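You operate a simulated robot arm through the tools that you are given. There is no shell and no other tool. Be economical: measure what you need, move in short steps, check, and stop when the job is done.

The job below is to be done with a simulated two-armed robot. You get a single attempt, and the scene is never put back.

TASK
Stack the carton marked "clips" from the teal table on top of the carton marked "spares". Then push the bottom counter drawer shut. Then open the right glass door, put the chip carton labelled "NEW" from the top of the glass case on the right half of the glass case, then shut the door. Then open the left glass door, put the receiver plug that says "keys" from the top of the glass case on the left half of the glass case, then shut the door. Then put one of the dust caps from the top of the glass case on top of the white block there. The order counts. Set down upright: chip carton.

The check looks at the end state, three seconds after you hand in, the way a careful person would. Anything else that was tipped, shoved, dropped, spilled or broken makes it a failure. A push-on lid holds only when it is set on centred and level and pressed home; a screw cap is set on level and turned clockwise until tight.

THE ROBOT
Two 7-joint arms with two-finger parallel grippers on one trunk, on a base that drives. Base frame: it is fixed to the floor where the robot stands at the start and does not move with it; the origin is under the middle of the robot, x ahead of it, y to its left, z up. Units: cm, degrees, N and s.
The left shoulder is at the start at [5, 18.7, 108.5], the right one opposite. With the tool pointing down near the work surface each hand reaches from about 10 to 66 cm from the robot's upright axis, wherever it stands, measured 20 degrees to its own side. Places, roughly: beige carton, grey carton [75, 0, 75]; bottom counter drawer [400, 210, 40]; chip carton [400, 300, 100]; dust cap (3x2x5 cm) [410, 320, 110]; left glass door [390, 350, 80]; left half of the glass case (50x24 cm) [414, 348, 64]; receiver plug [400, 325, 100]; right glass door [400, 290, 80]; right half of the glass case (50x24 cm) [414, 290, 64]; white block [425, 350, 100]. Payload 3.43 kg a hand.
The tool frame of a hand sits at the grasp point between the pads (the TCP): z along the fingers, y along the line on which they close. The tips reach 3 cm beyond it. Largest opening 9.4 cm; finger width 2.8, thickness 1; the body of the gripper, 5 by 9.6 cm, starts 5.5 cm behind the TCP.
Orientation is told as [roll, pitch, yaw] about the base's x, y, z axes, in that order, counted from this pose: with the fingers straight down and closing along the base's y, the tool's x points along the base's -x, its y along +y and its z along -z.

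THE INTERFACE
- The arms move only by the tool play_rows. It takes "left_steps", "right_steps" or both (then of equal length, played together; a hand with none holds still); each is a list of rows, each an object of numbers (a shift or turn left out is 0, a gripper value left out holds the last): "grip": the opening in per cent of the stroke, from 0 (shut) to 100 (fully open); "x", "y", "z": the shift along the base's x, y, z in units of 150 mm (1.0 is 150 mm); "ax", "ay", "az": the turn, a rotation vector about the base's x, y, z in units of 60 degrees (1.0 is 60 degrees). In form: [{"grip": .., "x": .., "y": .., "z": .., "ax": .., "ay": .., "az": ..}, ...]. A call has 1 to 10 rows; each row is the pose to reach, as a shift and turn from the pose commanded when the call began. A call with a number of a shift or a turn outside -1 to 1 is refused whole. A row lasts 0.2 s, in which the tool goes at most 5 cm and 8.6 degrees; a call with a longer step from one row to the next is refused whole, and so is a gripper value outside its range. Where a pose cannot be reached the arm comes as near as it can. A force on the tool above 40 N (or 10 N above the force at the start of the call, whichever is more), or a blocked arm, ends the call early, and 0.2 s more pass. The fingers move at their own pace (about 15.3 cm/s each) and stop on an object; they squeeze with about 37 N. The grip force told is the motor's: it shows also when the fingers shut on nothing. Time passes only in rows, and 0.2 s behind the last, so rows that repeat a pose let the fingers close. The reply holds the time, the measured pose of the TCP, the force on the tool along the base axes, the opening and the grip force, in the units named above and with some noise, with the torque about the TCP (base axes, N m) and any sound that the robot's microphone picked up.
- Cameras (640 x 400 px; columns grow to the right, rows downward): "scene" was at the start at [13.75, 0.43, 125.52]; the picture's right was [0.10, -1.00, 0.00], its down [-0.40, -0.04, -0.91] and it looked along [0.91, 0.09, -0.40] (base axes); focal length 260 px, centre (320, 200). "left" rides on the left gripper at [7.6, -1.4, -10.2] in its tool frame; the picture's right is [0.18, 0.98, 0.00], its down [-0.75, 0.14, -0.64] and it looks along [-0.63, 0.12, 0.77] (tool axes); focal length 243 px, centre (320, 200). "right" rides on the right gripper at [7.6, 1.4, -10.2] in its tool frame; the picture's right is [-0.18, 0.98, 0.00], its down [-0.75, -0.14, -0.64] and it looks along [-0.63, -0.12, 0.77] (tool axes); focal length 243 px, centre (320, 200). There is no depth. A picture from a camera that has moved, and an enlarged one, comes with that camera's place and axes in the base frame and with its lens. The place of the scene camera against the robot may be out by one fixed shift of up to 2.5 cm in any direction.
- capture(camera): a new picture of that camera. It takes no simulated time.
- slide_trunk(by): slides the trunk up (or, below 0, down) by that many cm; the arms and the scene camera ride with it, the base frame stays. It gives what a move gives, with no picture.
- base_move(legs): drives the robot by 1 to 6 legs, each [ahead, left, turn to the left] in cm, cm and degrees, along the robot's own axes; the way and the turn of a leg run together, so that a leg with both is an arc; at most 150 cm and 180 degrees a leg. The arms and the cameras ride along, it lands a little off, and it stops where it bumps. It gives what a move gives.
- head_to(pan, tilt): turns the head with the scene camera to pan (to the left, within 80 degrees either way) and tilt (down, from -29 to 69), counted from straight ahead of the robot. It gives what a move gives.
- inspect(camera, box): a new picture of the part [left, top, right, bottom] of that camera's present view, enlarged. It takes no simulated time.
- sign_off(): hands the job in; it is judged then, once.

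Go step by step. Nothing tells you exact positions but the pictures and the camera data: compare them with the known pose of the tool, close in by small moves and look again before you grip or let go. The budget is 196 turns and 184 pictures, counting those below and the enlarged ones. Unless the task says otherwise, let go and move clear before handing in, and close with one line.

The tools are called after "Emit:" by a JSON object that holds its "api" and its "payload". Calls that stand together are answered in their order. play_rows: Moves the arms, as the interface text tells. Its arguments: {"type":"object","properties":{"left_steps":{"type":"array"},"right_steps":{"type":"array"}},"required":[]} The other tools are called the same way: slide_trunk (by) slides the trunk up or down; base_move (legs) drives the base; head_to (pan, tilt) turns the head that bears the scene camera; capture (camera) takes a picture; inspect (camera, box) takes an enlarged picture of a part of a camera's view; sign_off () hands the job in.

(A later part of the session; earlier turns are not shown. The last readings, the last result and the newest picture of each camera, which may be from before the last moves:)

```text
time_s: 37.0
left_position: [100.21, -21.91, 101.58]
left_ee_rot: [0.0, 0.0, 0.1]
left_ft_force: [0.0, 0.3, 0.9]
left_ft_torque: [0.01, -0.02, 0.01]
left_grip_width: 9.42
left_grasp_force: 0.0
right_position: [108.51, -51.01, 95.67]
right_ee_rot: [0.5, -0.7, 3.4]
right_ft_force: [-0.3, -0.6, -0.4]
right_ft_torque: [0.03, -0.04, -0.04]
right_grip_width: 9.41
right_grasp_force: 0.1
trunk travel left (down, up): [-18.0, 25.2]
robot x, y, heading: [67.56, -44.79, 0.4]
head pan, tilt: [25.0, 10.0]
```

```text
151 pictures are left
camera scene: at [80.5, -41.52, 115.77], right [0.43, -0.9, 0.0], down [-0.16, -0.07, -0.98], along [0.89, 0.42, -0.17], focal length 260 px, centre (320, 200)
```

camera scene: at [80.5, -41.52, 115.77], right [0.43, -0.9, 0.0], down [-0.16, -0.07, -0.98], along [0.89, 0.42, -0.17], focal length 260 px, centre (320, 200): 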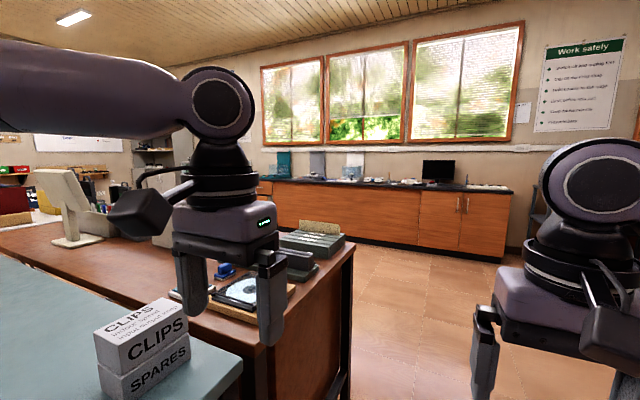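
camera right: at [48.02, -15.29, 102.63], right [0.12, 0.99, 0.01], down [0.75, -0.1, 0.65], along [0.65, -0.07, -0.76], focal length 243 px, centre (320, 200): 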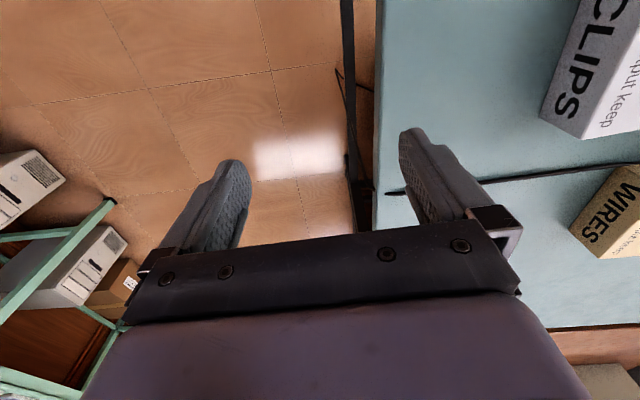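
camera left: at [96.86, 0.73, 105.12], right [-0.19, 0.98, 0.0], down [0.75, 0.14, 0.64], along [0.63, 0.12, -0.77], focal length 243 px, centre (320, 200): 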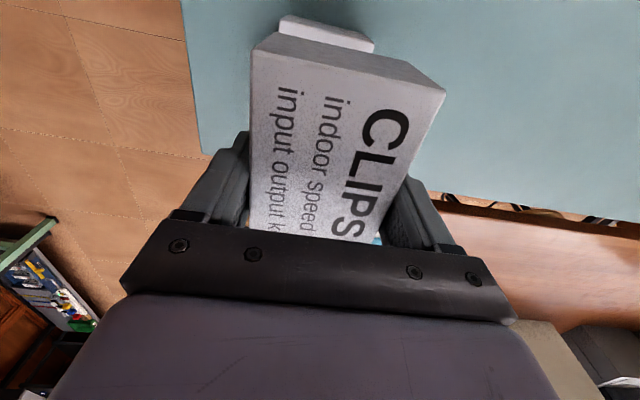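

The counter runs along the far wall with its front at about x≈400, and the desk ends near x≈180. I drive forward past the desk and look left.

Emit:
{"api": "base_move", "payload": {"legs": [[110, 0, 0], [100, 0, 0]]}}

Emit:
{"api": "head_to", "payload": {"pan": 65, "tilt": 20}}

Emit:
{"api": "capture", "payload": {"camera": "scene"}}

```text
time_s: 47.3
left_position: [307.77, -23.61, 101.6]
left_ee_rot: [0.0, -0.2, -0.6]
left_ft_force: [-0.1, 0.1, -0.5]
left_ft_torque: [0.0, 0.0, -0.03]
left_grip_width: 9.39
left_grasp_force: 0.0
right_position: [315.6, -52.95, 95.65]
right_ee_rot: [0.4, -0.8, 2.8]
right_ft_force: [-0.6, 0.0, -0.7]
right_ft_torque: [0.02, 0.0, -0.03]
right_grip_width: 9.43
right_grasp_force: 0.1
trunk travel left (down, up): [-18.0, 25.2]
robot x, y, heading: [274.71, -46.47, -0.2]
head pan, tilt: [25.0, 10.0]
```

```text
time_s: 48.4
left_position: [307.72, -23.69, 101.62]
left_ee_rot: [-0.1, -0.1, -0.7]
left_ft_force: [-0.2, -1.1, -0.3]
left_ft_torque: [-0.03, 0.02, 0.0]
left_grip_width: 9.4
left_grasp_force: 0.1
right_position: [315.6, -52.93, 95.6]
right_ee_rot: [0.5, -0.8, 2.8]
right_ft_force: [-0.6, 0.7, 0.2]
right_ft_torque: [0.0, 0.01, 0.0]
right_grip_width: 9.39
right_grasp_force: 0.1
trunk travel left (down, up): [-18.0, 25.2]
robot x, y, heading: [274.72, -46.32, -0.3]
head pan, tilt: [65.0, 20.0]
```

```text
150 pictures are left
camera scene: at [283.25, -38.44, 114.15], right [0.9, -0.43, 0.0], down [-0.15, -0.31, -0.94], along [0.4, 0.85, -0.34], focal length 260 px, centre (320, 200)
```

scene: 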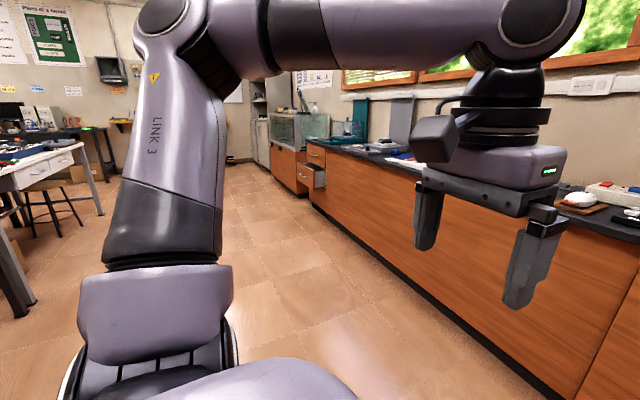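

The open drawer and the glass case are visible further left along the counter, with clear floor in between. I drive left.

Emit:
{"api": "base_move", "payload": {"legs": [[0, 100, 0], [0, 85, 0]]}}

Emit:
{"api": "head_to", "payload": {"pan": 35, "tilt": 25}}

Emit:
{"api": "capture", "payload": {"camera": "scene"}}

```text
time_s: 65.0
left_position: [310.09, 161.0, 101.6]
left_ee_rot: [0.0, -0.1, -1.8]
left_ft_force: [-0.2, -0.5, 0.1]
left_ft_torque: [0.01, 0.01, -0.01]
left_grip_width: 9.39
left_grasp_force: 0.0
right_position: [317.38, 131.57, 95.69]
right_ee_rot: [0.5, -0.7, 1.7]
right_ft_force: [0.0, -0.1, -0.5]
right_ft_torque: [0.01, 0.04, 0.01]
right_grip_width: 9.41
right_grasp_force: 0.1
trunk travel left (down, up): [-18.0, 25.2]
robot x, y, heading: [276.4, 138.85, -1.6]
head pan, tilt: [65.0, 20.0]
```

```text
time_s: 65.9
left_position: [309.95, 160.8, 101.66]
left_ee_rot: [-0.1, -0.1, -1.8]
left_ft_force: [-0.4, -0.5, -0.2]
left_ft_torque: [-0.02, 0.0, 0.0]
left_grip_width: 9.37
left_grasp_force: 0.0
right_position: [317.29, 131.47, 95.66]
right_ee_rot: [0.5, -0.7, 1.7]
right_ft_force: [-0.7, 0.2, 1.2]
right_ft_torque: [-0.02, -0.02, -0.01]
right_grip_width: 9.4
right_grasp_force: 0.1
trunk travel left (down, up): [-18.0, 25.2]
robot x, y, heading: [276.74, 139.02, -1.4]
head pan, tilt: [35.0, 25.0]
```

```text
149 pictures are left
camera scene: at [288.88, 143.36, 113.34], right [0.55, -0.83, 0.0], down [-0.35, -0.23, -0.91], along [0.76, 0.5, -0.42], focal length 260 px, centre (320, 200)
```

scene: 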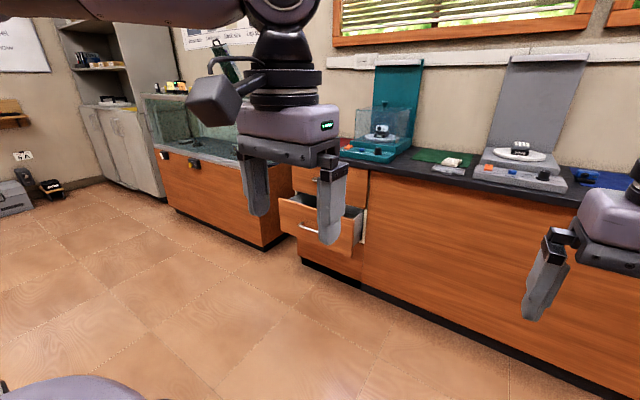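

The lower drawer stands open near [387, 212, 41]. I drive left to face it and take a look.

Emit:
{"api": "base_move", "payload": {"legs": [[0, 80, 1.5]]}}

Emit:
{"api": "head_to", "payload": {"pan": 0, "tilt": 30}}

Emit:
{"api": "capture", "payload": {"camera": "scene"}}

```text
time_s: 73.2
left_position: [310.83, 240.11, 101.74]
left_ee_rot: [0.0, -0.1, -0.8]
left_ft_force: [-0.2, 0.1, 0.0]
left_ft_torque: [-0.01, 0.03, -0.02]
left_grip_width: 9.39
left_grasp_force: 0.1
right_position: [318.84, 210.88, 95.78]
right_ee_rot: [0.4, -0.7, 2.7]
right_ft_force: [0.3, 0.1, 0.1]
right_ft_torque: [0.02, 0.05, 0.0]
right_grip_width: 9.39
right_grasp_force: 0.1
trunk travel left (down, up): [-18.0, 25.2]
robot x, y, heading: [278.1, 217.76, -0.2]
head pan, tilt: [35.0, 25.0]
```

```text
time_s: 74.2
left_position: [311.02, 240.07, 101.59]
left_ee_rot: [-0.1, -0.1, -0.9]
left_ft_force: [0.0, -0.1, -0.2]
left_ft_torque: [-0.01, 0.02, -0.02]
left_grip_width: 9.34
left_grasp_force: 0.1
right_position: [318.87, 210.82, 95.7]
right_ee_rot: [0.5, -0.6, 2.7]
right_ft_force: [-0.3, 0.1, 0.1]
right_ft_torque: [-0.03, 0.02, -0.02]
right_grip_width: 9.39
right_grasp_force: 0.0
trunk travel left (down, up): [-18.0, 25.2]
robot x, y, heading: [277.92, 217.43, -0.3]
head pan, tilt: [0.0, 30.0]
```

```text
148 pictures are left
camera scene: at [291.57, 216.87, 112.54], right [-0.01, -1.0, 0.0], down [-0.5, 0.0, -0.87], along [0.87, -0.01, -0.5], focal length 260 px, centre (320, 200)
```

scene: 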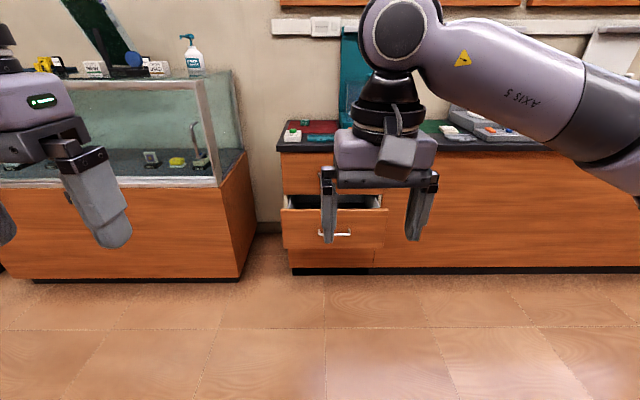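

Emit:
{"api": "inspect", "payload": {"camera": "scene", "box": [260, 140, 450, 280]}}

```text
2.86 times, centred on (355, 210) of scene
camera zoom: at [291.57, 216.87, 112.54], right [-0.01, -1.0, 0.0], down [-0.5, 0.0, -0.87], along [0.87, -0.01, -0.5], focal length 742 px, centre (220, 171)
```

zoom: 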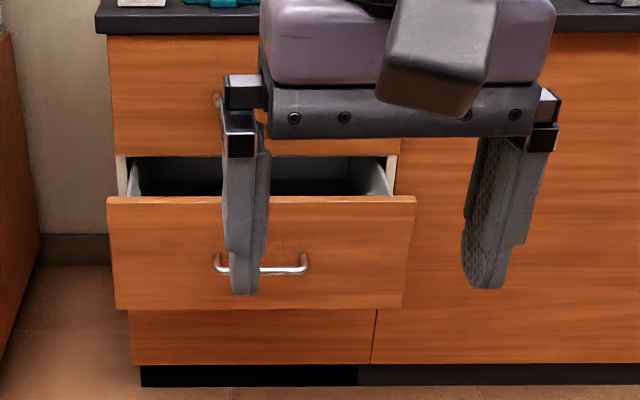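

The open drawer's front is about 20 cm tall (z 34–54) at x≈387, with its handle near z≈40. I lower the trunk and tilt the right hand, closed, to point forward as a pusher.

Emit:
{"api": "slide_trunk", "payload": {"by": -17.5}}

Emit:
{"api": "play_rows", "payload": {"right_steps": [{"grip": 0, "ay": -0.14, "z": -0.1}, {"ay": -0.28, "z": -0.2}, {"ay": -0.42, "z": -0.3}, {"ay": -0.56, "z": -0.4}, {"ay": -0.7, "z": -0.5}, {"ay": -0.84, "z": -0.6}, {"ay": -0.98, "z": -0.8}, {"ay": -0.98, "z": -1}]}}

```text
time_s: 76.2
left_position: [311.04, 240.22, 84.13]
left_ee_rot: [0.0, -0.1, -0.7]
left_ft_force: [0.6, -0.7, -0.7]
left_ft_torque: [-0.02, -0.02, -0.01]
left_grip_width: 9.42
left_grasp_force: 0.1
right_position: [318.85, 210.86, 78.24]
right_ee_rot: [0.4, -0.7, 2.7]
right_ft_force: [-0.5, 1.0, -0.6]
right_ft_torque: [-0.01, -0.01, 0.01]
right_grip_width: 9.41
right_grasp_force: 0.0
trunk travel left (down, up): [-0.5, 42.7]
robot x, y, heading: [278.07, 217.4, -0.2]
head pan, tilt: [0.0, 30.0]
```

```text
time_s: 78.0
left_position: [310.94, 240.15, 84.14]
left_ee_rot: [-0.1, 0.0, -0.8]
left_ft_force: [0.5, 0.6, -0.3]
left_ft_torque: [0.01, 0.01, -0.01]
left_grip_width: 9.4
left_grasp_force: 0.1
right_position: [318.86, 210.67, 62.98]
right_ee_rot: [-3.9, -59.5, 5.3]
right_ft_force: [-0.5, 0.9, -0.4]
right_ft_torque: [0.01, -0.02, -0.01]
right_grip_width: 0.02
right_grasp_force: 33.0
trunk travel left (down, up): [-0.5, 42.7]
robot x, y, heading: [277.98, 217.18, -0.3]
head pan, tilt: [0.0, 30.0]
```

Continuing the tilt toward horizontal and lowering to the face height.

Emit:
{"api": "play_rows", "payload": {"right_steps": [{"ay": -0.14, "z": -0.2}, {"ay": -0.28, "z": -0.4}, {"ay": -0.42, "z": -0.6}, {"ay": -0.42, "z": -0.8}, {"ay": -0.42, "z": -0.93}]}}

Emit:
{"api": "base_move", "payload": {"legs": [[40, 7, 0]]}}

Emit:
{"api": "head_to", "payload": {"pan": 0, "tilt": 40}}

Emit:
{"api": "capture", "payload": {"camera": "scene"}}

Emit:
{"api": "capture", "payload": {"camera": "right"}}

```text
time_s: 79.2
left_position: [310.95, 240.07, 84.31]
left_ee_rot: [0.0, -0.1, -0.8]
left_ft_force: [-0.8, 0.2, 0.0]
left_ft_torque: [0.0, -0.01, 0.04]
left_grip_width: 9.37
left_grasp_force: 0.1
right_position: [318.83, 213.19, 52.87]
right_ee_rot: [-28.9, -84.5, 28.8]
right_ft_force: [-0.3, -0.7, -0.7]
right_ft_torque: [0.01, 0.0, 0.01]
right_grip_width: 0.0
right_grasp_force: 33.0
right hand out of reach, approached as far as the arm can: row 3, 4, 5
trunk travel left (down, up): [-0.5, 42.7]
robot x, y, heading: [278.18, 217.5, -0.2]
head pan, tilt: [0.0, 30.0]
```

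```text
time_s: 81.7
left_position: [350.37, 246.77, 84.07]
left_ee_rot: [0.0, -0.1, -0.6]
left_ft_force: [-0.8, 0.2, -0.9]
left_ft_torque: [0.04, 0.0, 0.04]
left_grip_width: 9.37
left_grasp_force: 0.0
right_position: [358.19, 220.26, 52.84]
right_ee_rot: [-28.9, -84.5, 28.8]
right_ft_force: [0.4, 0.0, -0.2]
right_ft_torque: [-0.03, -0.01, -0.01]
right_grip_width: 0.01
right_grasp_force: 33.4
trunk travel left (down, up): [-0.5, 42.7]
robot x, y, heading: [317.5, 224.17, -0.4]
head pan, tilt: [0.0, 30.0]
```

```text
time_s: 82.4
left_position: [350.21, 246.98, 84.19]
left_ee_rot: [-0.2, -0.1, -0.6]
left_ft_force: [0.6, -0.7, -0.1]
left_ft_torque: [0.04, 0.01, 0.03]
left_grip_width: 9.41
left_grasp_force: 0.0
right_position: [358.18, 220.16, 52.86]
right_ee_rot: [-29.8, -84.7, 29.9]
right_ft_force: [-0.5, -0.2, -0.3]
right_ft_torque: [-0.01, 0.0, 0.03]
right_grip_width: 0.0
right_grasp_force: 32.7
trunk travel left (down, up): [-0.5, 42.7]
robot x, y, heading: [317.45, 224.07, -0.2]
head pan, tilt: [0.0, 40.0]
```

```text
146 pictures are left
camera scene: at [330.42, 223.68, 93.48], right [0.0, -1.0, 0.0], down [-0.64, 0.0, -0.77], along [0.77, 0.0, -0.64], focal length 260 px, centre (320, 200)
```

scene: 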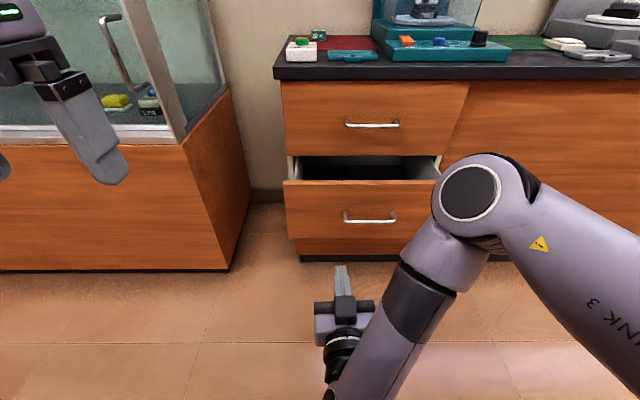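

```text
145 pictures are left
camera right: at [347.44, 221.11, 45.9], right [0.01, 0.99, 0.14], down [-0.58, -0.11, 0.81], along [0.81, -0.09, 0.57], focal length 243 px, centre (320, 200)
```

right: 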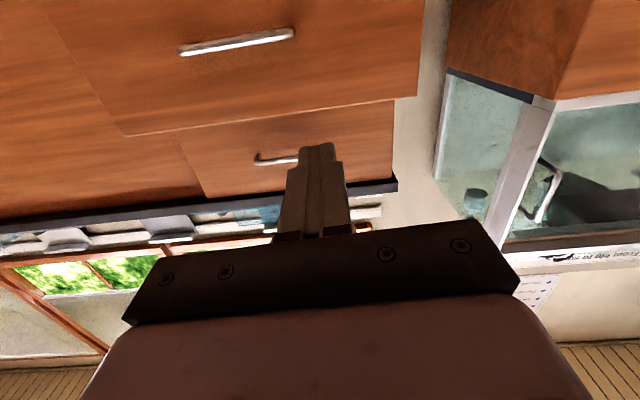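

The pusher is level at z≈53. The drawer front spans about y 186–231 and z 36–56, with the handle at z≈46. I line up at y≈208, z≈51 and approach.

Emit:
{"api": "play_rows", "payload": {"right_steps": [{"y": -0.25, "z": -0.04}, {"y": -0.5, "z": -0.08}, {"y": -0.8, "z": -0.12}, {"y": -0.8, "z": -0.12, "x": 0.3}, {"y": -0.8, "z": -0.12, "x": 0.6}, {"y": -0.8, "z": -0.12, "x": 0.9}]}}

Emit:
{"api": "capture", "payload": {"camera": "scene"}}

Emit:
{"api": "capture", "payload": {"camera": "right"}}

```text
time_s: 83.8
left_position: [350.2, 246.85, 84.14]
left_ee_rot: [-0.1, -0.1, -0.6]
left_ft_force: [0.0, -0.2, 0.0]
left_ft_torque: [-0.05, 0.01, -0.01]
left_grip_width: 9.42
left_grasp_force: 0.2
right_position: [367.97, 217.53, 57.3]
right_ee_rot: [-26.2, -83.9, 24.8]
right_ft_force: [0.1, -0.6, -0.4]
right_ft_torque: [0.0, -0.01, 0.01]
right_grip_width: 0.0
right_grasp_force: 32.9
right hand out of reach, approached as far as the arm can: row 1, 2, 3, 4, 5, 6
trunk travel left (down, up): [-0.5, 42.7]
robot x, y, heading: [317.4, 224.32, -0.4]
head pan, tilt: [0.0, 40.0]
```

```text
144 pictures are left
camera scene: at [330.38, 223.68, 93.51], right [0.0, -1.0, 0.0], down [-0.64, 0.0, -0.77], along [0.77, 0.0, -0.64], focal length 260 px, centre (320, 200)
```

scene: 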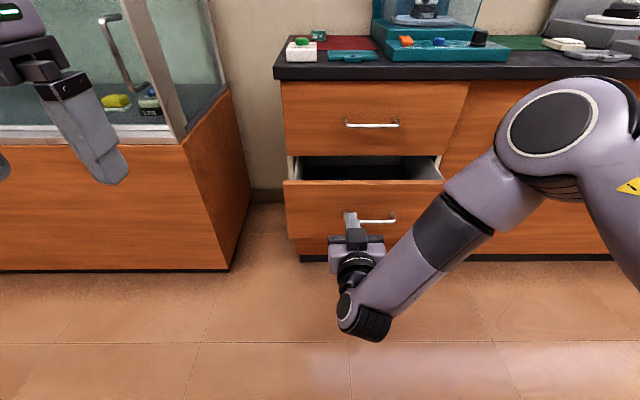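

```text
143 pictures are left
camera right: at [357.0, 218.76, 50.68], right [0.04, 0.99, 0.14], down [-0.57, -0.09, 0.82], along [0.82, -0.11, 0.56], focal length 243 px, centre (320, 200)
```

right: 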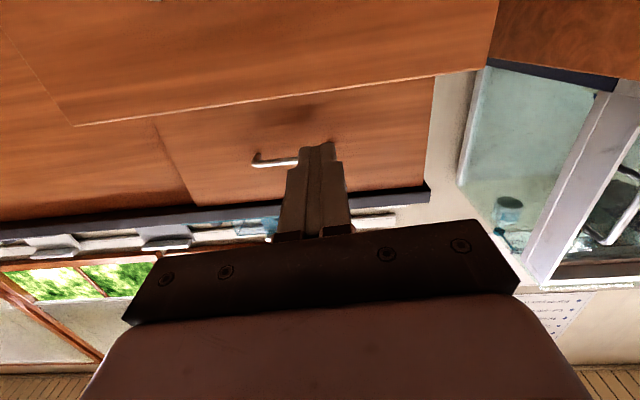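

The wrist hits a limit when horizontal, so a 60° tilt will do. I tilt back and pull in, then drive nearer.

Emit:
{"api": "play_rows", "payload": {"right_steps": [{"ay": 0.1, "x": -0.2, "z": 0}, {"ay": 0.22, "x": -0.4, "z": 0}, {"ay": 0.34, "x": -0.6, "z": -0.1}, {"ay": 0.4, "x": -0.8, "z": -0.2, "y": -0.15}, {"ay": 0.4, "x": -1, "z": -0.3, "y": -0.3}, {"ay": 0.4, "x": -1, "z": -0.4, "y": -0.4}, {"ay": 0.4, "x": -1, "z": -0.4, "y": -0.5}]}}

Emit:
{"api": "base_move", "payload": {"legs": [[20, 0, 0]]}}

Emit:
{"api": "capture", "payload": {"camera": "right"}}

Emit:
{"api": "capture", "payload": {"camera": "scene"}}

```text
time_s: 85.4
left_position: [350.18, 247.07, 84.1]
left_ee_rot: [0.0, -0.1, -0.6]
left_ft_force: [-0.3, -0.6, 0.1]
left_ft_torque: [-0.02, 0.01, 0.0]
left_grip_width: 9.41
left_grasp_force: 0.2
right_position: [353.22, 210.85, 51.99]
right_ee_rot: [-5.0, -61.1, 5.5]
right_ft_force: [0.2, 0.4, 0.0]
right_ft_torque: [-0.02, 0.02, 0.02]
right_grip_width: 0.0
right_grasp_force: 33.5
right hand out of reach, approached as far as the arm can: row 7
trunk travel left (down, up): [-0.5, 42.7]
robot x, y, heading: [317.39, 224.13, -0.2]
head pan, tilt: [0.0, 40.0]
```

```text
time_s: 87.0
left_position: [370.31, 246.84, 84.13]
left_ee_rot: [-0.1, -0.1, -0.5]
left_ft_force: [1.1, -0.4, 0.3]
left_ft_torque: [0.05, 0.01, 0.0]
left_grip_width: 9.39
left_grasp_force: 0.0
right_position: [373.3, 210.82, 51.99]
right_ee_rot: [-5.0, -61.1, 5.4]
right_ft_force: [0.1, 0.9, 0.0]
right_ft_torque: [0.04, 0.01, -0.02]
right_grip_width: 0.0
right_grasp_force: 33.7
trunk travel left (down, up): [-0.5, 42.7]
robot x, y, heading: [337.43, 224.03, -0.5]
head pan, tilt: [0.0, 40.0]
```

```text
142 pictures are left
camera right: at [360.55, 211.82, 50.14], right [0.07, 0.99, 0.12], down [-0.2, -0.1, 0.97], along [0.98, -0.09, 0.19], focal length 243 px, centre (320, 200)
```

right: 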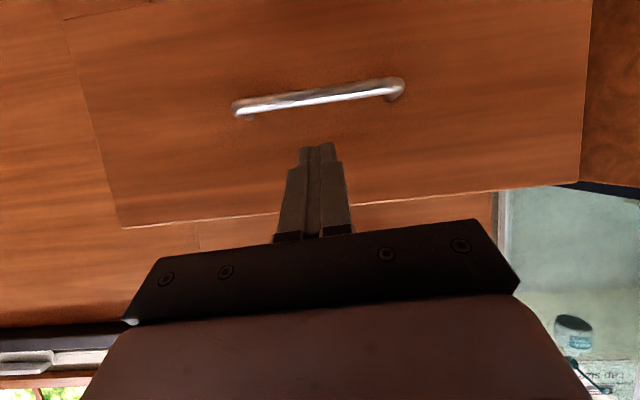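

```text
141 pictures are left
camera scene: at [350.42, 223.57, 93.51], right [-0.01, -1.0, 0.0], down [-0.64, 0.0, -0.77], along [0.77, 0.0, -0.64], focal length 260 px, centre (320, 200)
```

scene: 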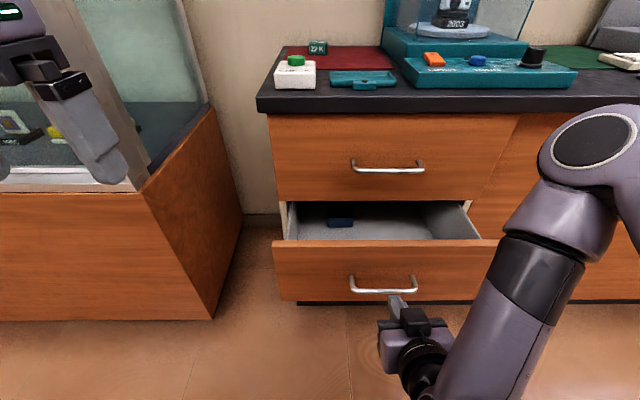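

The fist is aligned between the handle and the top edge of the face. I push forward in small steps.

Emit:
{"api": "play_rows", "payload": {"right_steps": [{"x": 0.15}, {"x": 0.3}, {"x": 0.45}, {"x": 0.6}, {"x": 0.7}, {"x": 0.8}, {"x": 0.9}, {"x": 1.0}]}}

Emit:
{"api": "capture", "payload": {"camera": "scene"}}

```text
time_s: 88.8
left_position: [370.23, 246.95, 84.13]
left_ee_rot: [-0.1, -0.1, -0.5]
left_ft_force: [-0.1, -0.1, -0.3]
left_ft_torque: [0.0, 0.01, -0.03]
left_grip_width: 9.38
left_grasp_force: 0.1
right_position: [388.4, 210.8, 51.91]
right_ee_rot: [-4.9, -61.1, 5.4]
right_ft_force: [-1.2, -0.6, 0.3]
right_ft_torque: [0.02, -0.02, 0.01]
right_grip_width: 0.0
right_grasp_force: 32.8
trunk travel left (down, up): [-0.5, 42.7]
robot x, y, heading: [337.4, 224.19, 0.2]
head pan, tilt: [0.0, 40.0]
```

```text
140 pictures are left
camera scene: at [350.43, 223.57, 93.51], right [-0.01, -1.0, 0.0], down [-0.64, 0.0, -0.77], along [0.77, 0.0, -0.64], focal length 260 px, centre (320, 200)
```

scene: 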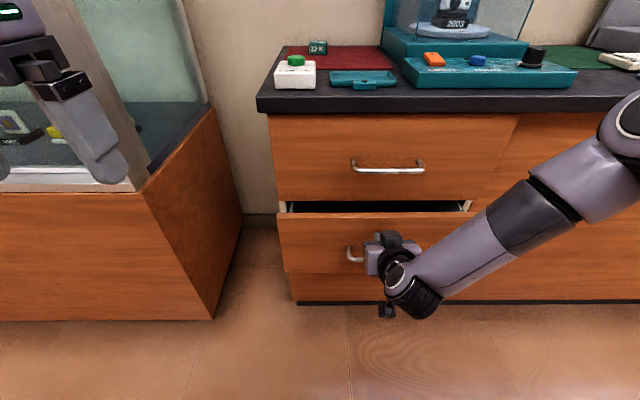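

The drawer slides easily. I push the rest of the way, watching for the stop.

Emit:
{"api": "play_rows", "payload": {"right_steps": [{"x": 0.1}, {"x": 0.2}, {"x": 0.3}, {"x": 0.4}, {"x": 0.47}, {"x": 0.54}, {"x": 0.6}]}}

Emit:
{"api": "capture", "payload": {"camera": "scene"}}

```text
time_s: 89.8
left_position: [370.29, 246.75, 84.14]
left_ee_rot: [0.0, 0.0, -0.7]
left_ft_force: [-0.1, 0.3, -0.3]
left_ft_torque: [0.0, 0.01, 0.02]
left_grip_width: 9.41
left_grasp_force: 0.0
right_position: [393.31, 210.7, 51.9]
right_ee_rot: [-4.9, -60.6, 5.4]
right_ft_force: [-6.9, -0.7, 4.1]
right_ft_torque: [0.03, -0.09, -0.02]
right_grip_width: 0.0
right_grasp_force: 32.8
trunk travel left (down, up): [-0.5, 42.7]
robot x, y, heading: [337.01, 224.15, -0.3]
head pan, tilt: [0.0, 40.0]
stopped in row 4 (right hand): the force on the tool passed its limit at 59 N (the readings are from after the stop); the commanded pose is now the measured one
```

```text
139 pictures are left
camera scene: at [350.34, 223.55, 93.52], right [-0.01, -1.0, 0.0], down [-0.64, 0.0, -0.77], along [0.77, -0.01, -0.64], focal length 260 px, centre (320, 200)
```

scene: 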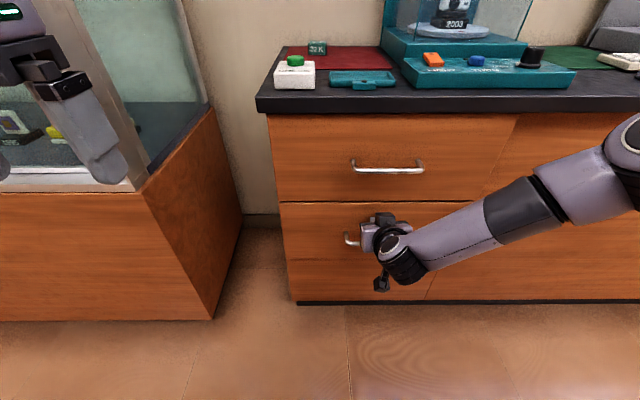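

The drawer looks flush. I back the hand off and check.

Emit:
{"api": "play_rows", "payload": {"right_steps": [{"x": -0.25}, {"x": -0.5}, {"x": -0.75}, {"x": -1}]}}

Emit:
{"api": "inspect", "payload": {"camera": "scene", "box": [250, 90, 530, 310]}}

```text
time_s: 90.8
left_position: [370.19, 246.86, 84.09]
left_ee_rot: [0.0, -0.2, -0.7]
left_ft_force: [0.4, -0.4, -0.3]
left_ft_torque: [-0.01, 0.02, -0.02]
left_grip_width: 9.39
left_grasp_force: 0.1
right_position: [378.22, 210.83, 51.62]
right_ee_rot: [-5.0, -60.4, 5.2]
right_ft_force: [-0.1, -0.9, -1.0]
right_ft_torque: [0.0, 0.02, -0.04]
right_grip_width: 0.0
right_grasp_force: 33.3
trunk travel left (down, up): [-0.5, 42.7]
robot x, y, heading: [337.47, 223.81, -0.2]
head pan, tilt: [0.0, 40.0]
```

```text
1.82 times, centred on (390, 200) of scene
camera zoom: at [350.4, 223.55, 93.51], right [-0.01, -1.0, 0.0], down [-0.64, 0.0, -0.77], along [0.77, 0.0, -0.64], focal length 472 px, centre (193, 200)
```

zoom: 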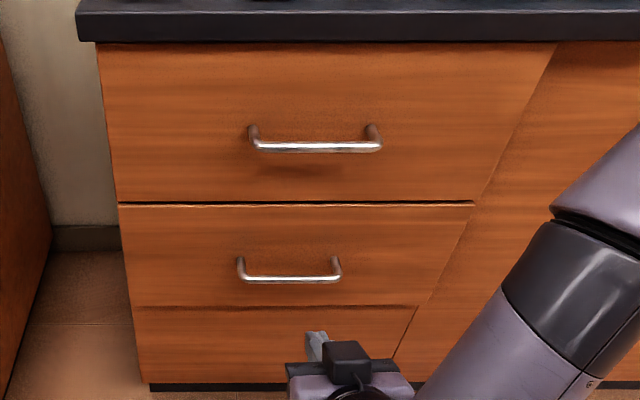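

The drawer is shut. I back away, raise the trunk and move left to view the glass case.

Emit:
{"api": "base_move", "payload": {"legs": [[-55, 0, 0], [0, 75, 0]]}}

Emit:
{"api": "slide_trunk", "payload": {"by": 32}}

Emit:
{"api": "head_to", "payload": {"pan": 5, "tilt": 20}}

Emit:
{"api": "capture", "payload": {"camera": "scene"}}

```text
time_s: 100.5
left_position: [316.59, 322.99, 84.13]
left_ee_rot: [0.0, -0.1, -0.4]
left_ft_force: [0.7, -0.8, -0.6]
left_ft_torque: [0.02, 0.01, -0.03]
left_grip_width: 9.41
left_grasp_force: 0.1
right_position: [324.88, 287.01, 51.8]
right_ee_rot: [-5.0, -60.4, 5.5]
right_ft_force: [1.0, 0.0, 1.3]
right_ft_torque: [0.03, -0.01, 0.0]
right_grip_width: 0.0
right_grasp_force: 32.8
trunk travel left (down, up): [-0.5, 42.7]
robot x, y, heading: [283.89, 299.71, -0.1]
head pan, tilt: [0.0, 40.0]
```

```text
time_s: 103.7
left_position: [316.59, 322.94, 116.15]
left_ee_rot: [-0.1, -0.1, -0.4]
left_ft_force: [-0.4, -0.9, 0.1]
left_ft_torque: [0.02, -0.02, 0.04]
left_grip_width: 9.42
left_grasp_force: 0.0
right_position: [324.72, 286.99, 83.64]
right_ee_rot: [-4.9, -60.4, 5.5]
right_ft_force: [0.5, 0.6, -0.2]
right_ft_torque: [0.02, 0.01, 0.0]
right_grip_width: 0.0
right_grasp_force: 33.0
trunk travel left (down, up): [-32.5, 10.7]
robot x, y, heading: [283.53, 300.21, 0.0]
head pan, tilt: [0.0, 40.0]
```

```text
time_s: 104.5
left_position: [316.6, 322.83, 116.05]
left_ee_rot: [0.0, -0.1, -0.4]
left_ft_force: [-0.2, 0.4, 0.5]
left_ft_torque: [-0.01, 0.02, -0.03]
left_grip_width: 9.39
left_grasp_force: 0.1
right_position: [324.85, 287.02, 83.54]
right_ee_rot: [-5.0, -60.4, 5.5]
right_ft_force: [0.1, -0.2, -0.9]
right_ft_torque: [0.03, -0.02, 0.01]
right_grip_width: 0.0
right_grasp_force: 33.0
trunk travel left (down, up): [-32.5, 10.7]
robot x, y, heading: [283.36, 299.87, 0.1]
head pan, tilt: [5.0, 20.0]
```

```text
137 pictures are left
camera scene: at [297.63, 300.41, 128.64], right [0.09, -1.0, 0.0], down [-0.34, -0.03, -0.94], along [0.94, 0.08, -0.34], focal length 260 px, centre (320, 200)
```

scene: 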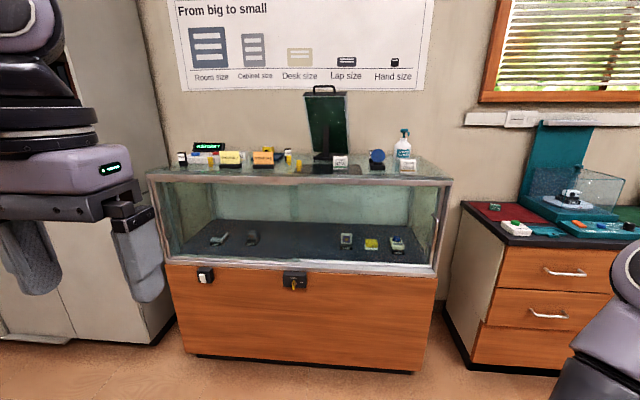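

Emit:
{"api": "inspect", "payload": {"camera": "scene", "box": [140, 130, 300, 230]}}

Emit:
{"api": "inspect", "payload": {"camera": "scene", "box": [290, 120, 460, 226]}}

Emit:
{"api": "inspect", "payload": {"camera": "scene", "box": [140, 180, 460, 380]}}

```text
4.00 times, centred on (220, 180) of scene
camera zoom: at [297.63, 300.41, 128.64], right [0.09, -1.0, 0.0], down [-0.34, -0.03, -0.94], along [0.94, 0.08, -0.34], focal length 1038 px, centre (720, 280)
```

zoom: 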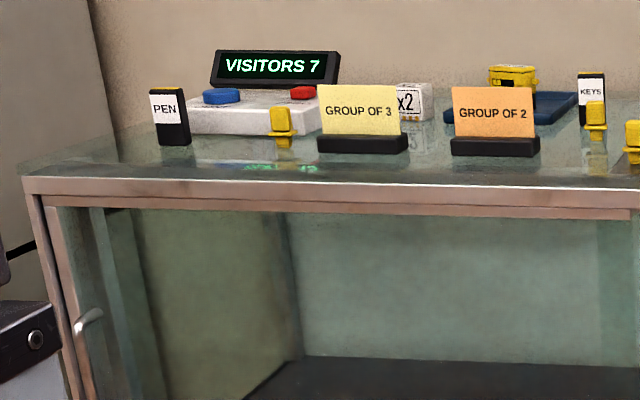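

```text
3.76 times, centred on (375, 173) of scene
camera zoom: at [297.63, 300.41, 128.64], right [0.09, -1.0, 0.0], down [-0.34, -0.03, -0.94], along [0.94, 0.08, -0.34], focal length 977 px, centre (113, 302)
```

zoom: 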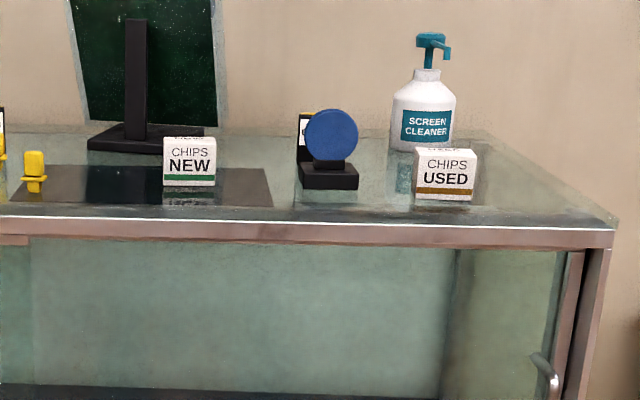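

```text
2.00 times, centred on (300, 280) of scene
camera zoom: at [297.63, 300.41, 128.64], right [0.09, -1.0, 0.0], down [-0.34, -0.03, -0.94], along [0.94, 0.08, -0.34], focal length 519 px, centre (360, 40)
```

zoom: 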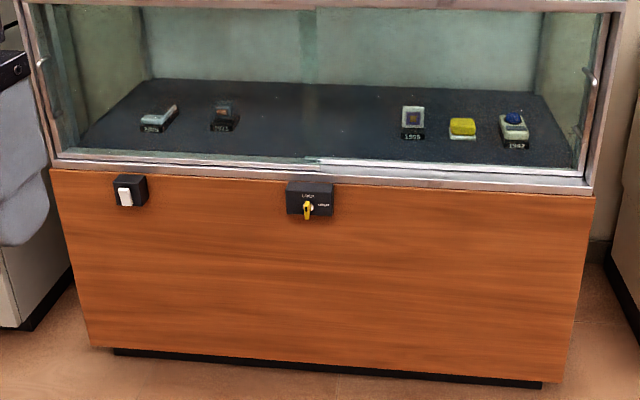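

I see two sliding glass doors with handles at the outer edges and a small switch and key panel in the middle below. The NEW carton stands on top, and plugs and yellow dust caps are there too. I drive closer for detail.

Emit:
{"api": "base_move", "payload": {"legs": [[28, 0, 0]]}}

Emit:
{"api": "capture", "payload": {"camera": "scene"}}

Emit:
{"api": "inspect", "payload": {"camera": "scene", "box": [260, 220, 360, 320]}}

```text
time_s: 106.5
left_position: [344.93, 322.94, 116.11]
left_ee_rot: [-0.1, -0.2, -0.3]
left_ft_force: [0.5, -0.8, 0.0]
left_ft_torque: [0.01, -0.02, 0.01]
left_grip_width: 9.39
left_grasp_force: 0.0
right_position: [353.01, 287.1, 83.7]
right_ee_rot: [-5.0, -60.3, 5.6]
right_ft_force: [0.5, -0.8, -0.7]
right_ft_torque: [-0.02, -0.01, 0.0]
right_grip_width: 0.0
right_grasp_force: 33.2
trunk travel left (down, up): [-32.5, 10.7]
robot x, y, heading: [311.69, 300.02, -0.2]
head pan, tilt: [5.0, 20.0]
```

```text
133 pictures are left
camera scene: at [325.86, 300.36, 128.64], right [0.09, -1.0, 0.0], down [-0.34, -0.03, -0.94], along [0.94, 0.08, -0.34], focal length 260 px, centre (320, 200)
```

scene: 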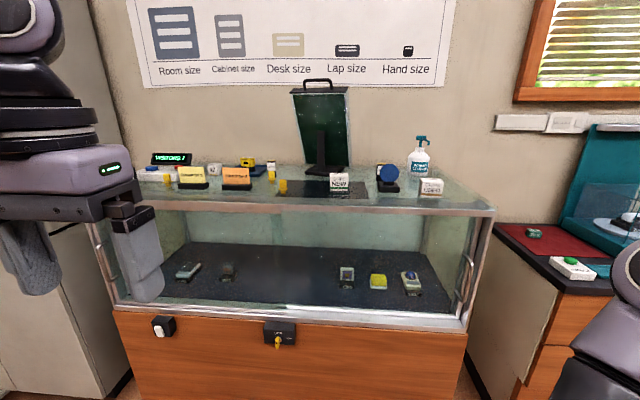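

```text
4.00 times, centred on (310, 270) of scene
camera zoom: at [325.86, 300.36, 128.64], right [0.09, -1.0, 0.0], down [-0.34, -0.03, -0.94], along [0.94, 0.08, -0.34], focal length 1038 px, centre (360, -80)
```

zoom: 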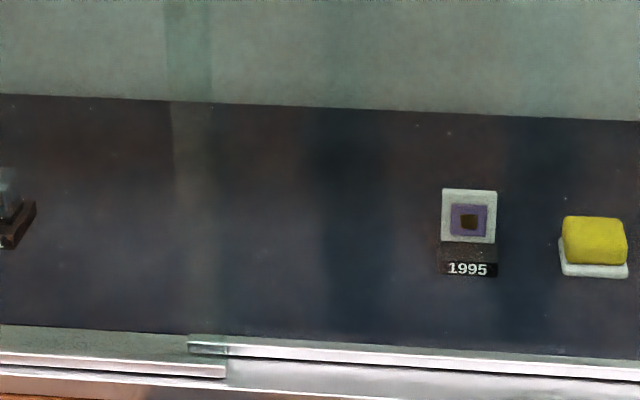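

Emit:
{"api": "inspect", "payload": {"camera": "scene", "box": [140, 300, 310, 360]}}

Emit:
{"api": "inspect", "payload": {"camera": "scene", "box": [400, 200, 500, 340]}}

Emit:
{"api": "inspect", "payload": {"camera": "scene", "box": [130, 140, 310, 210]}}

Emit:
{"api": "inspect", "payload": {"camera": "scene", "box": [260, 140, 450, 210]}}

```text
3.76 times, centred on (225, 330) of scene
camera zoom: at [325.86, 300.36, 128.64], right [0.09, -1.0, 0.0], down [-0.34, -0.03, -0.94], along [0.94, 0.08, -0.34], focal length 977 px, centre (678, -289)
```

zoom: 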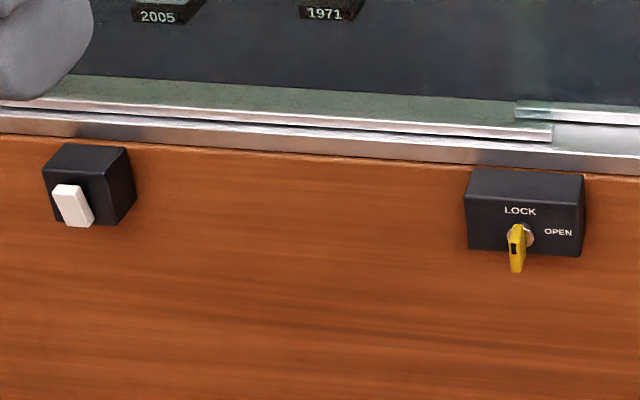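

```text
2.86 times, centred on (450, 270) of scene
camera zoom: at [325.86, 300.36, 128.64], right [0.09, -1.0, 0.0], down [-0.34, -0.03, -0.94], along [0.94, 0.08, -0.34], focal length 742 px, centre (-51, 0)
```

zoom: 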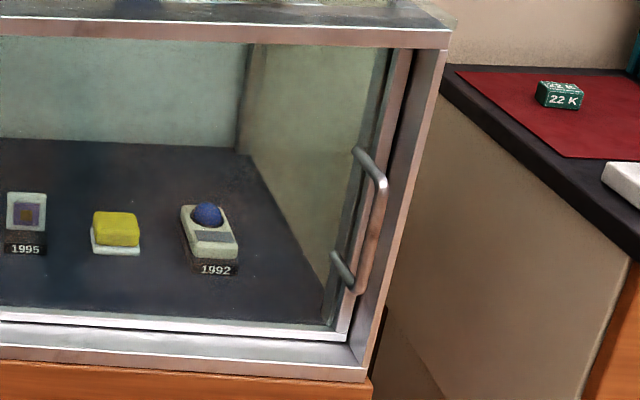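

```text
3.56 times, centred on (220, 175) of scene
camera zoom: at [325.86, 300.36, 128.64], right [0.09, -1.0, 0.0], down [-0.34, -0.03, -0.94], along [0.94, 0.08, -0.34], focal length 923 px, centre (676, 289)
```

zoom: 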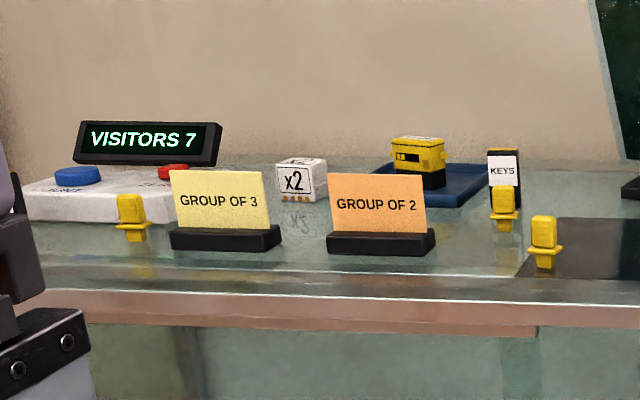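

```text
3.37 times, centred on (355, 175) of scene
camera zoom: at [325.86, 300.36, 128.64], right [0.09, -1.0, 0.0], down [-0.34, -0.03, -0.94], along [0.94, 0.08, -0.34], focal length 874 px, centre (202, 284)
```

zoom: 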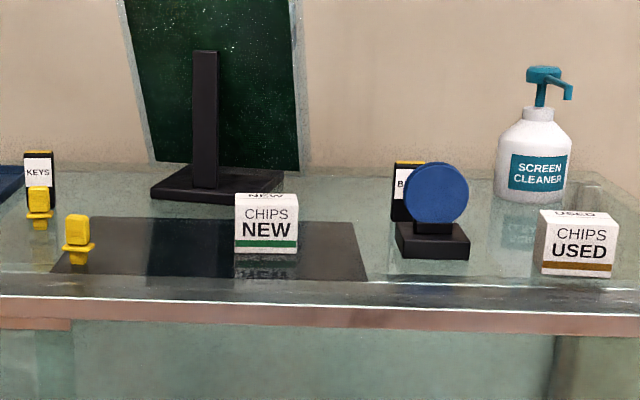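

The lock plate shows LOCK above and OPEN to the right, with the key upright, so the doors may be locked. I pull both hands back and drive to working distance, then look at the right handle.

Emit:
{"api": "play_rows", "payload": {"left_steps": [{"x": -0.2}, {"x": -0.4}, {"x": -0.6}, {"x": -0.7}, {"x": -0.7}], "right_steps": [{"x": -0.2, "y": -0.2}, {"x": -0.4, "y": -0.4}, {"x": -0.6, "y": -0.6}, {"x": -0.75, "y": -0.8}, {"x": -0.8, "y": -1}]}}

Emit:
{"api": "base_move", "payload": {"legs": [[30, 0, 0]]}}

Emit:
{"api": "head_to", "payload": {"pan": -20, "tilt": 35}}

Emit:
{"api": "capture", "payload": {"camera": "scene"}}

Emit:
{"api": "capture", "payload": {"camera": "right"}}

```text
time_s: 107.9
left_position: [334.25, 322.73, 116.05]
left_ee_rot: [-0.1, -0.1, -0.5]
left_ft_force: [1.1, -0.1, 1.1]
left_ft_torque: [0.01, 0.01, -0.01]
left_grip_width: 9.41
left_grasp_force: 0.0
right_position: [346.78, 284.92, 86.51]
right_ee_rot: [-4.8, -64.7, 2.4]
right_ft_force: [-0.8, -0.4, -0.4]
right_ft_torque: [-0.04, 0.0, -0.03]
right_grip_width: 0.03
right_grasp_force: 32.8
right hand out of reach, approached as far as the arm can: row 1, 2, 3, 4, 5
trunk travel left (down, up): [-32.5, 10.7]
robot x, y, heading: [311.83, 300.37, -0.0]
head pan, tilt: [5.0, 20.0]
stopped in row 5 (right hand): the arm was blocked; the commanded pose is now the measured one
```

```text
time_s: 110.0
left_position: [364.39, 322.94, 115.98]
left_ee_rot: [-0.1, -0.1, -0.3]
left_ft_force: [0.0, -0.2, -0.8]
left_ft_torque: [0.01, 0.0, 0.01]
left_grip_width: 9.39
left_grasp_force: 0.1
right_position: [376.98, 284.97, 86.46]
right_ee_rot: [-4.9, -64.7, 2.6]
right_ft_force: [-0.7, -0.1, -0.8]
right_ft_torque: [0.01, -0.01, 0.02]
right_grip_width: 0.01
right_grasp_force: 33.0
trunk travel left (down, up): [-32.5, 10.7]
robot x, y, heading: [342.57, 300.06, 0.2]
head pan, tilt: [5.0, 20.0]
```

```text
time_s: 110.8
left_position: [364.43, 322.84, 116.09]
left_ee_rot: [0.0, -0.1, -0.3]
left_ft_force: [0.5, -0.5, -0.1]
left_ft_torque: [0.02, 0.02, 0.03]
left_grip_width: 9.39
left_grasp_force: 0.1
right_position: [376.98, 284.8, 86.6]
right_ee_rot: [-4.9, -64.8, 2.6]
right_ft_force: [-0.2, 0.3, -0.4]
right_ft_torque: [0.0, 0.01, 0.01]
right_grip_width: 0.0
right_grasp_force: 33.3
trunk travel left (down, up): [-32.5, 10.7]
robot x, y, heading: [342.58, 300.08, -0.1]
head pan, tilt: [-20.0, 35.0]
```

```text
127 pictures are left
camera scene: at [355.01, 296.55, 126.27], right [-0.34, -0.94, 0.0], down [-0.54, 0.2, -0.82], along [0.77, -0.28, -0.57], focal length 260 px, centre (320, 200)
```

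scene: 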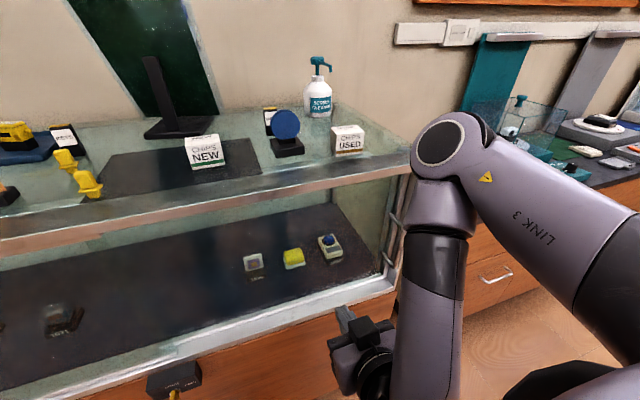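

```text
126 pictures are left
camera right: at [364.42, 286.56, 83.86], right [0.11, 0.99, 0.13], down [-0.26, -0.1, 0.96], along [0.96, -0.14, 0.25], focal length 243 px, centre (320, 200)
```

right: 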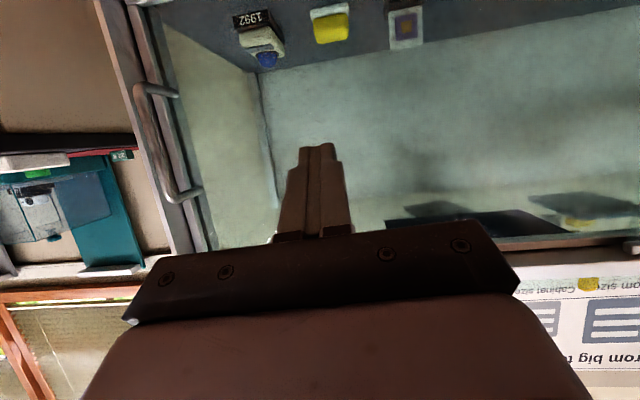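

The right handle bar is near x≈389–390, y≈265, z 76–89. The right arm reaches it better if I shift the base right, so I do that and look again.

Emit:
{"api": "base_move", "payload": {"legs": [[0, -26, 0]]}}

Emit:
{"api": "capture", "payload": {"camera": "right"}}

Emit:
{"api": "capture", "payload": {"camera": "scene"}}

```text
time_s: 113.7
left_position: [364.34, 296.96, 116.04]
left_ee_rot: [0.0, 0.0, -0.3]
left_ft_force: [-0.2, 0.3, 0.1]
left_ft_torque: [-0.01, -0.03, 0.01]
left_grip_width: 9.39
left_grasp_force: 0.0
right_position: [376.92, 259.1, 86.42]
right_ee_rot: [-5.0, -64.7, 2.7]
right_ft_force: [-0.2, 0.4, 0.8]
right_ft_torque: [0.01, -0.02, 0.04]
right_grip_width: 0.0
right_grasp_force: 33.1
trunk travel left (down, up): [-32.5, 10.7]
robot x, y, heading: [342.14, 274.28, 0.2]
head pan, tilt: [-20.0, 35.0]
```

```text
125 pictures are left
camera right: at [364.45, 260.71, 83.86], right [0.11, 0.99, 0.13], down [-0.26, -0.1, 0.96], along [0.96, -0.14, 0.25], focal length 243 px, centre (320, 200)
```

right: 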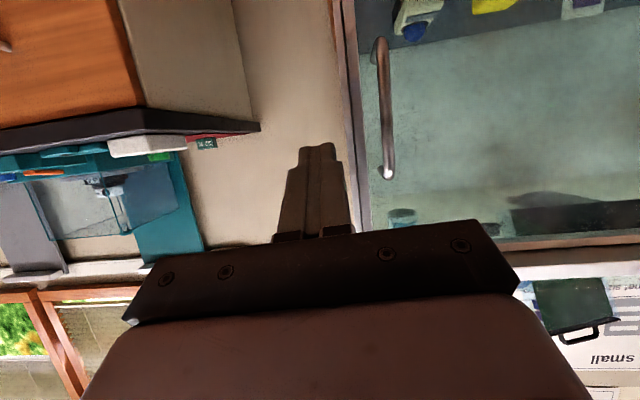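

```text
124 pictures are left
camera scene: at [355.03, 270.67, 126.26], right [-0.34, -0.94, 0.0], down [-0.54, 0.2, -0.82], along [0.77, -0.28, -0.57], focal length 260 px, centre (320, 200)
```

scene: 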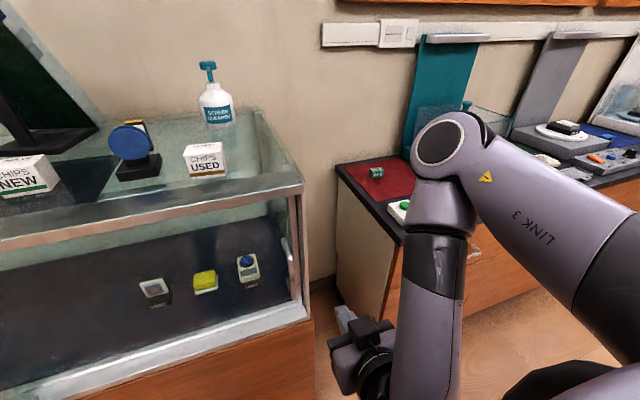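

The bar is at about [390.7, 264.4, 82], standing about 6 cm off the door. I half-open the right gripper and straddle the bar.

Emit:
{"api": "play_rows", "payload": {"right_steps": [{"y": 0.18, "z": -0.13, "grip": 50}, {"y": 0.353, "z": -0.26}, {"y": 0.353, "z": -0.26, "x": 0.2}, {"y": 0.353, "z": -0.26, "x": 0.4}, {"y": 0.353, "z": -0.26, "x": 0.55}]}}

Emit:
{"api": "capture", "payload": {"camera": "right"}}

Emit:
{"api": "capture", "payload": {"camera": "scene"}}

```text
time_s: 114.9
left_position: [364.44, 296.99, 116.07]
left_ee_rot: [0.0, -0.1, -0.2]
left_ft_force: [-0.3, 0.6, -0.6]
left_ft_torque: [-0.02, 0.0, -0.03]
left_grip_width: 9.41
left_grasp_force: 0.0
right_position: [385.27, 264.32, 82.64]
right_ee_rot: [-4.9, -64.7, 2.6]
right_ft_force: [0.3, 0.2, 0.1]
right_ft_torque: [-0.02, 0.01, -0.01]
right_grip_width: 4.69
right_grasp_force: 0.0
trunk travel left (down, up): [-32.5, 10.7]
robot x, y, heading: [342.12, 274.19, 0.1]
head pan, tilt: [-20.0, 35.0]
```

```text
123 pictures are left
camera right: at [372.69, 266.04, 79.9], right [0.11, 0.99, 0.13], down [-0.26, -0.1, 0.96], along [0.96, -0.14, 0.25], focal length 243 px, centre (320, 200)
```

right: 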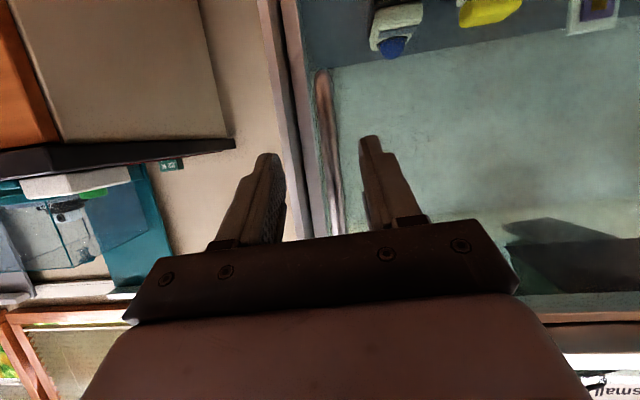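

```text
122 pictures are left
camera scene: at [355.04, 270.67, 126.26], right [-0.34, -0.94, 0.0], down [-0.54, 0.2, -0.82], along [0.77, -0.28, -0.57], focal length 260 px, centre (320, 200)
```

scene: 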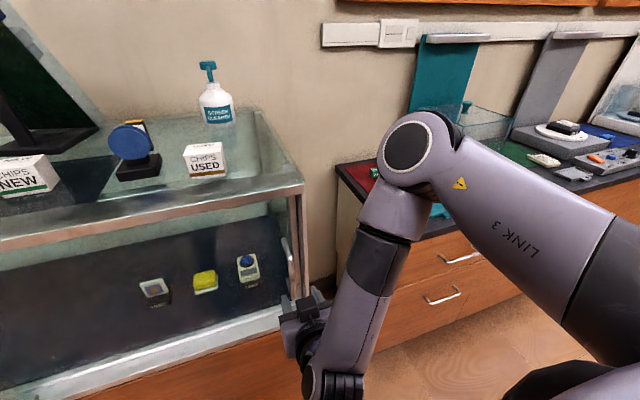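

The bar lies between the fingers. I advance 4 cm and close.

Emit:
{"api": "play_rows", "payload": {"right_steps": [{"x": 0.15}, {"x": 0.27}, {"x": 0.27}, {"x": 0.27, "grip": 0}, {"x": 0.27, "grip": 0}]}}

Emit:
{"api": "capture", "payload": {"camera": "right"}}

```text
time_s: 116.1
left_position: [364.5, 297.18, 116.09]
left_ee_rot: [0.0, -0.1, -0.2]
left_ft_force: [-0.6, 0.3, -0.5]
left_ft_torque: [-0.01, 0.0, -0.01]
left_grip_width: 9.39
left_grasp_force: 0.0
right_position: [389.33, 264.82, 82.66]
right_ee_rot: [-4.2, -64.7, 2.3]
right_ft_force: [4.2, 18.6, -1.4]
right_ft_torque: [1.69, 0.49, 0.24]
right_grip_width: 1.22
right_grasp_force: 45.0
trunk travel left (down, up): [-32.5, 10.7]
robot x, y, heading: [342.22, 273.96, 0.2]
head pan, tilt: [-20.0, 35.0]
```

```text
121 pictures are left
camera right: at [376.82, 266.39, 80.02], right [0.1, 0.99, 0.14], down [-0.26, -0.11, 0.96], along [0.96, -0.13, 0.25], focal length 243 px, centre (320, 200)
```

right: 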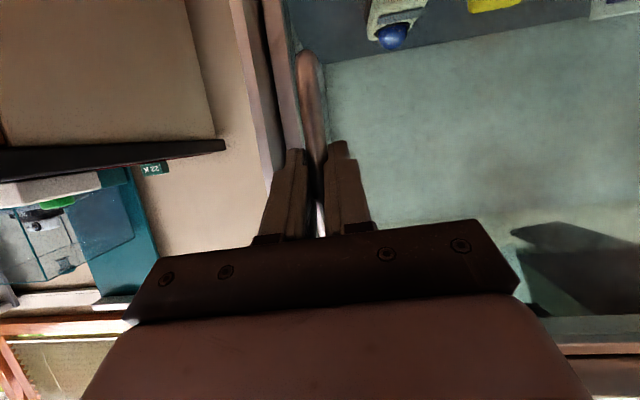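

I hold the bar. I test the door with a small push to the left.

Emit:
{"api": "play_rows", "payload": {"right_steps": [{"y": 0.05}, {"y": 0.1}, {"y": 0.15}, {"y": 0.2}, {"y": 0.25}]}}

Emit:
{"api": "capture", "payload": {"camera": "scene"}}

```text
time_s: 117.3
left_position: [364.39, 297.07, 116.02]
left_ee_rot: [0.0, 0.0, -0.2]
left_ft_force: [0.4, 0.5, -0.8]
left_ft_torque: [-0.01, 0.02, 0.0]
left_grip_width: 9.39
left_grasp_force: 0.0
right_position: [389.33, 268.1, 82.68]
right_ee_rot: [-4.9, -64.8, 2.6]
right_ft_force: [8.7, 0.3, -5.4]
right_ft_torque: [1.34, -1.39, -0.08]
right_grip_width: 1.23
right_grasp_force: 44.7
trunk travel left (down, up): [-32.5, 10.7]
robot x, y, heading: [342.52, 274.1, -0.0]
head pan, tilt: [-20.0, 35.0]
```

```text
120 pictures are left
camera scene: at [355.13, 270.67, 126.24], right [-0.34, -0.94, 0.0], down [-0.54, 0.2, -0.82], along [0.77, -0.28, -0.57], focal length 260 px, centre (320, 200)
```

scene: 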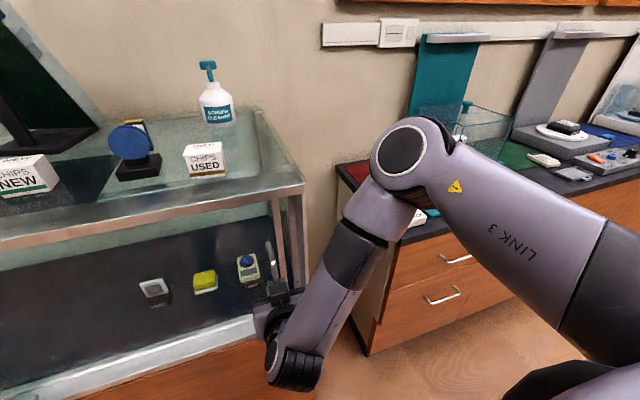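

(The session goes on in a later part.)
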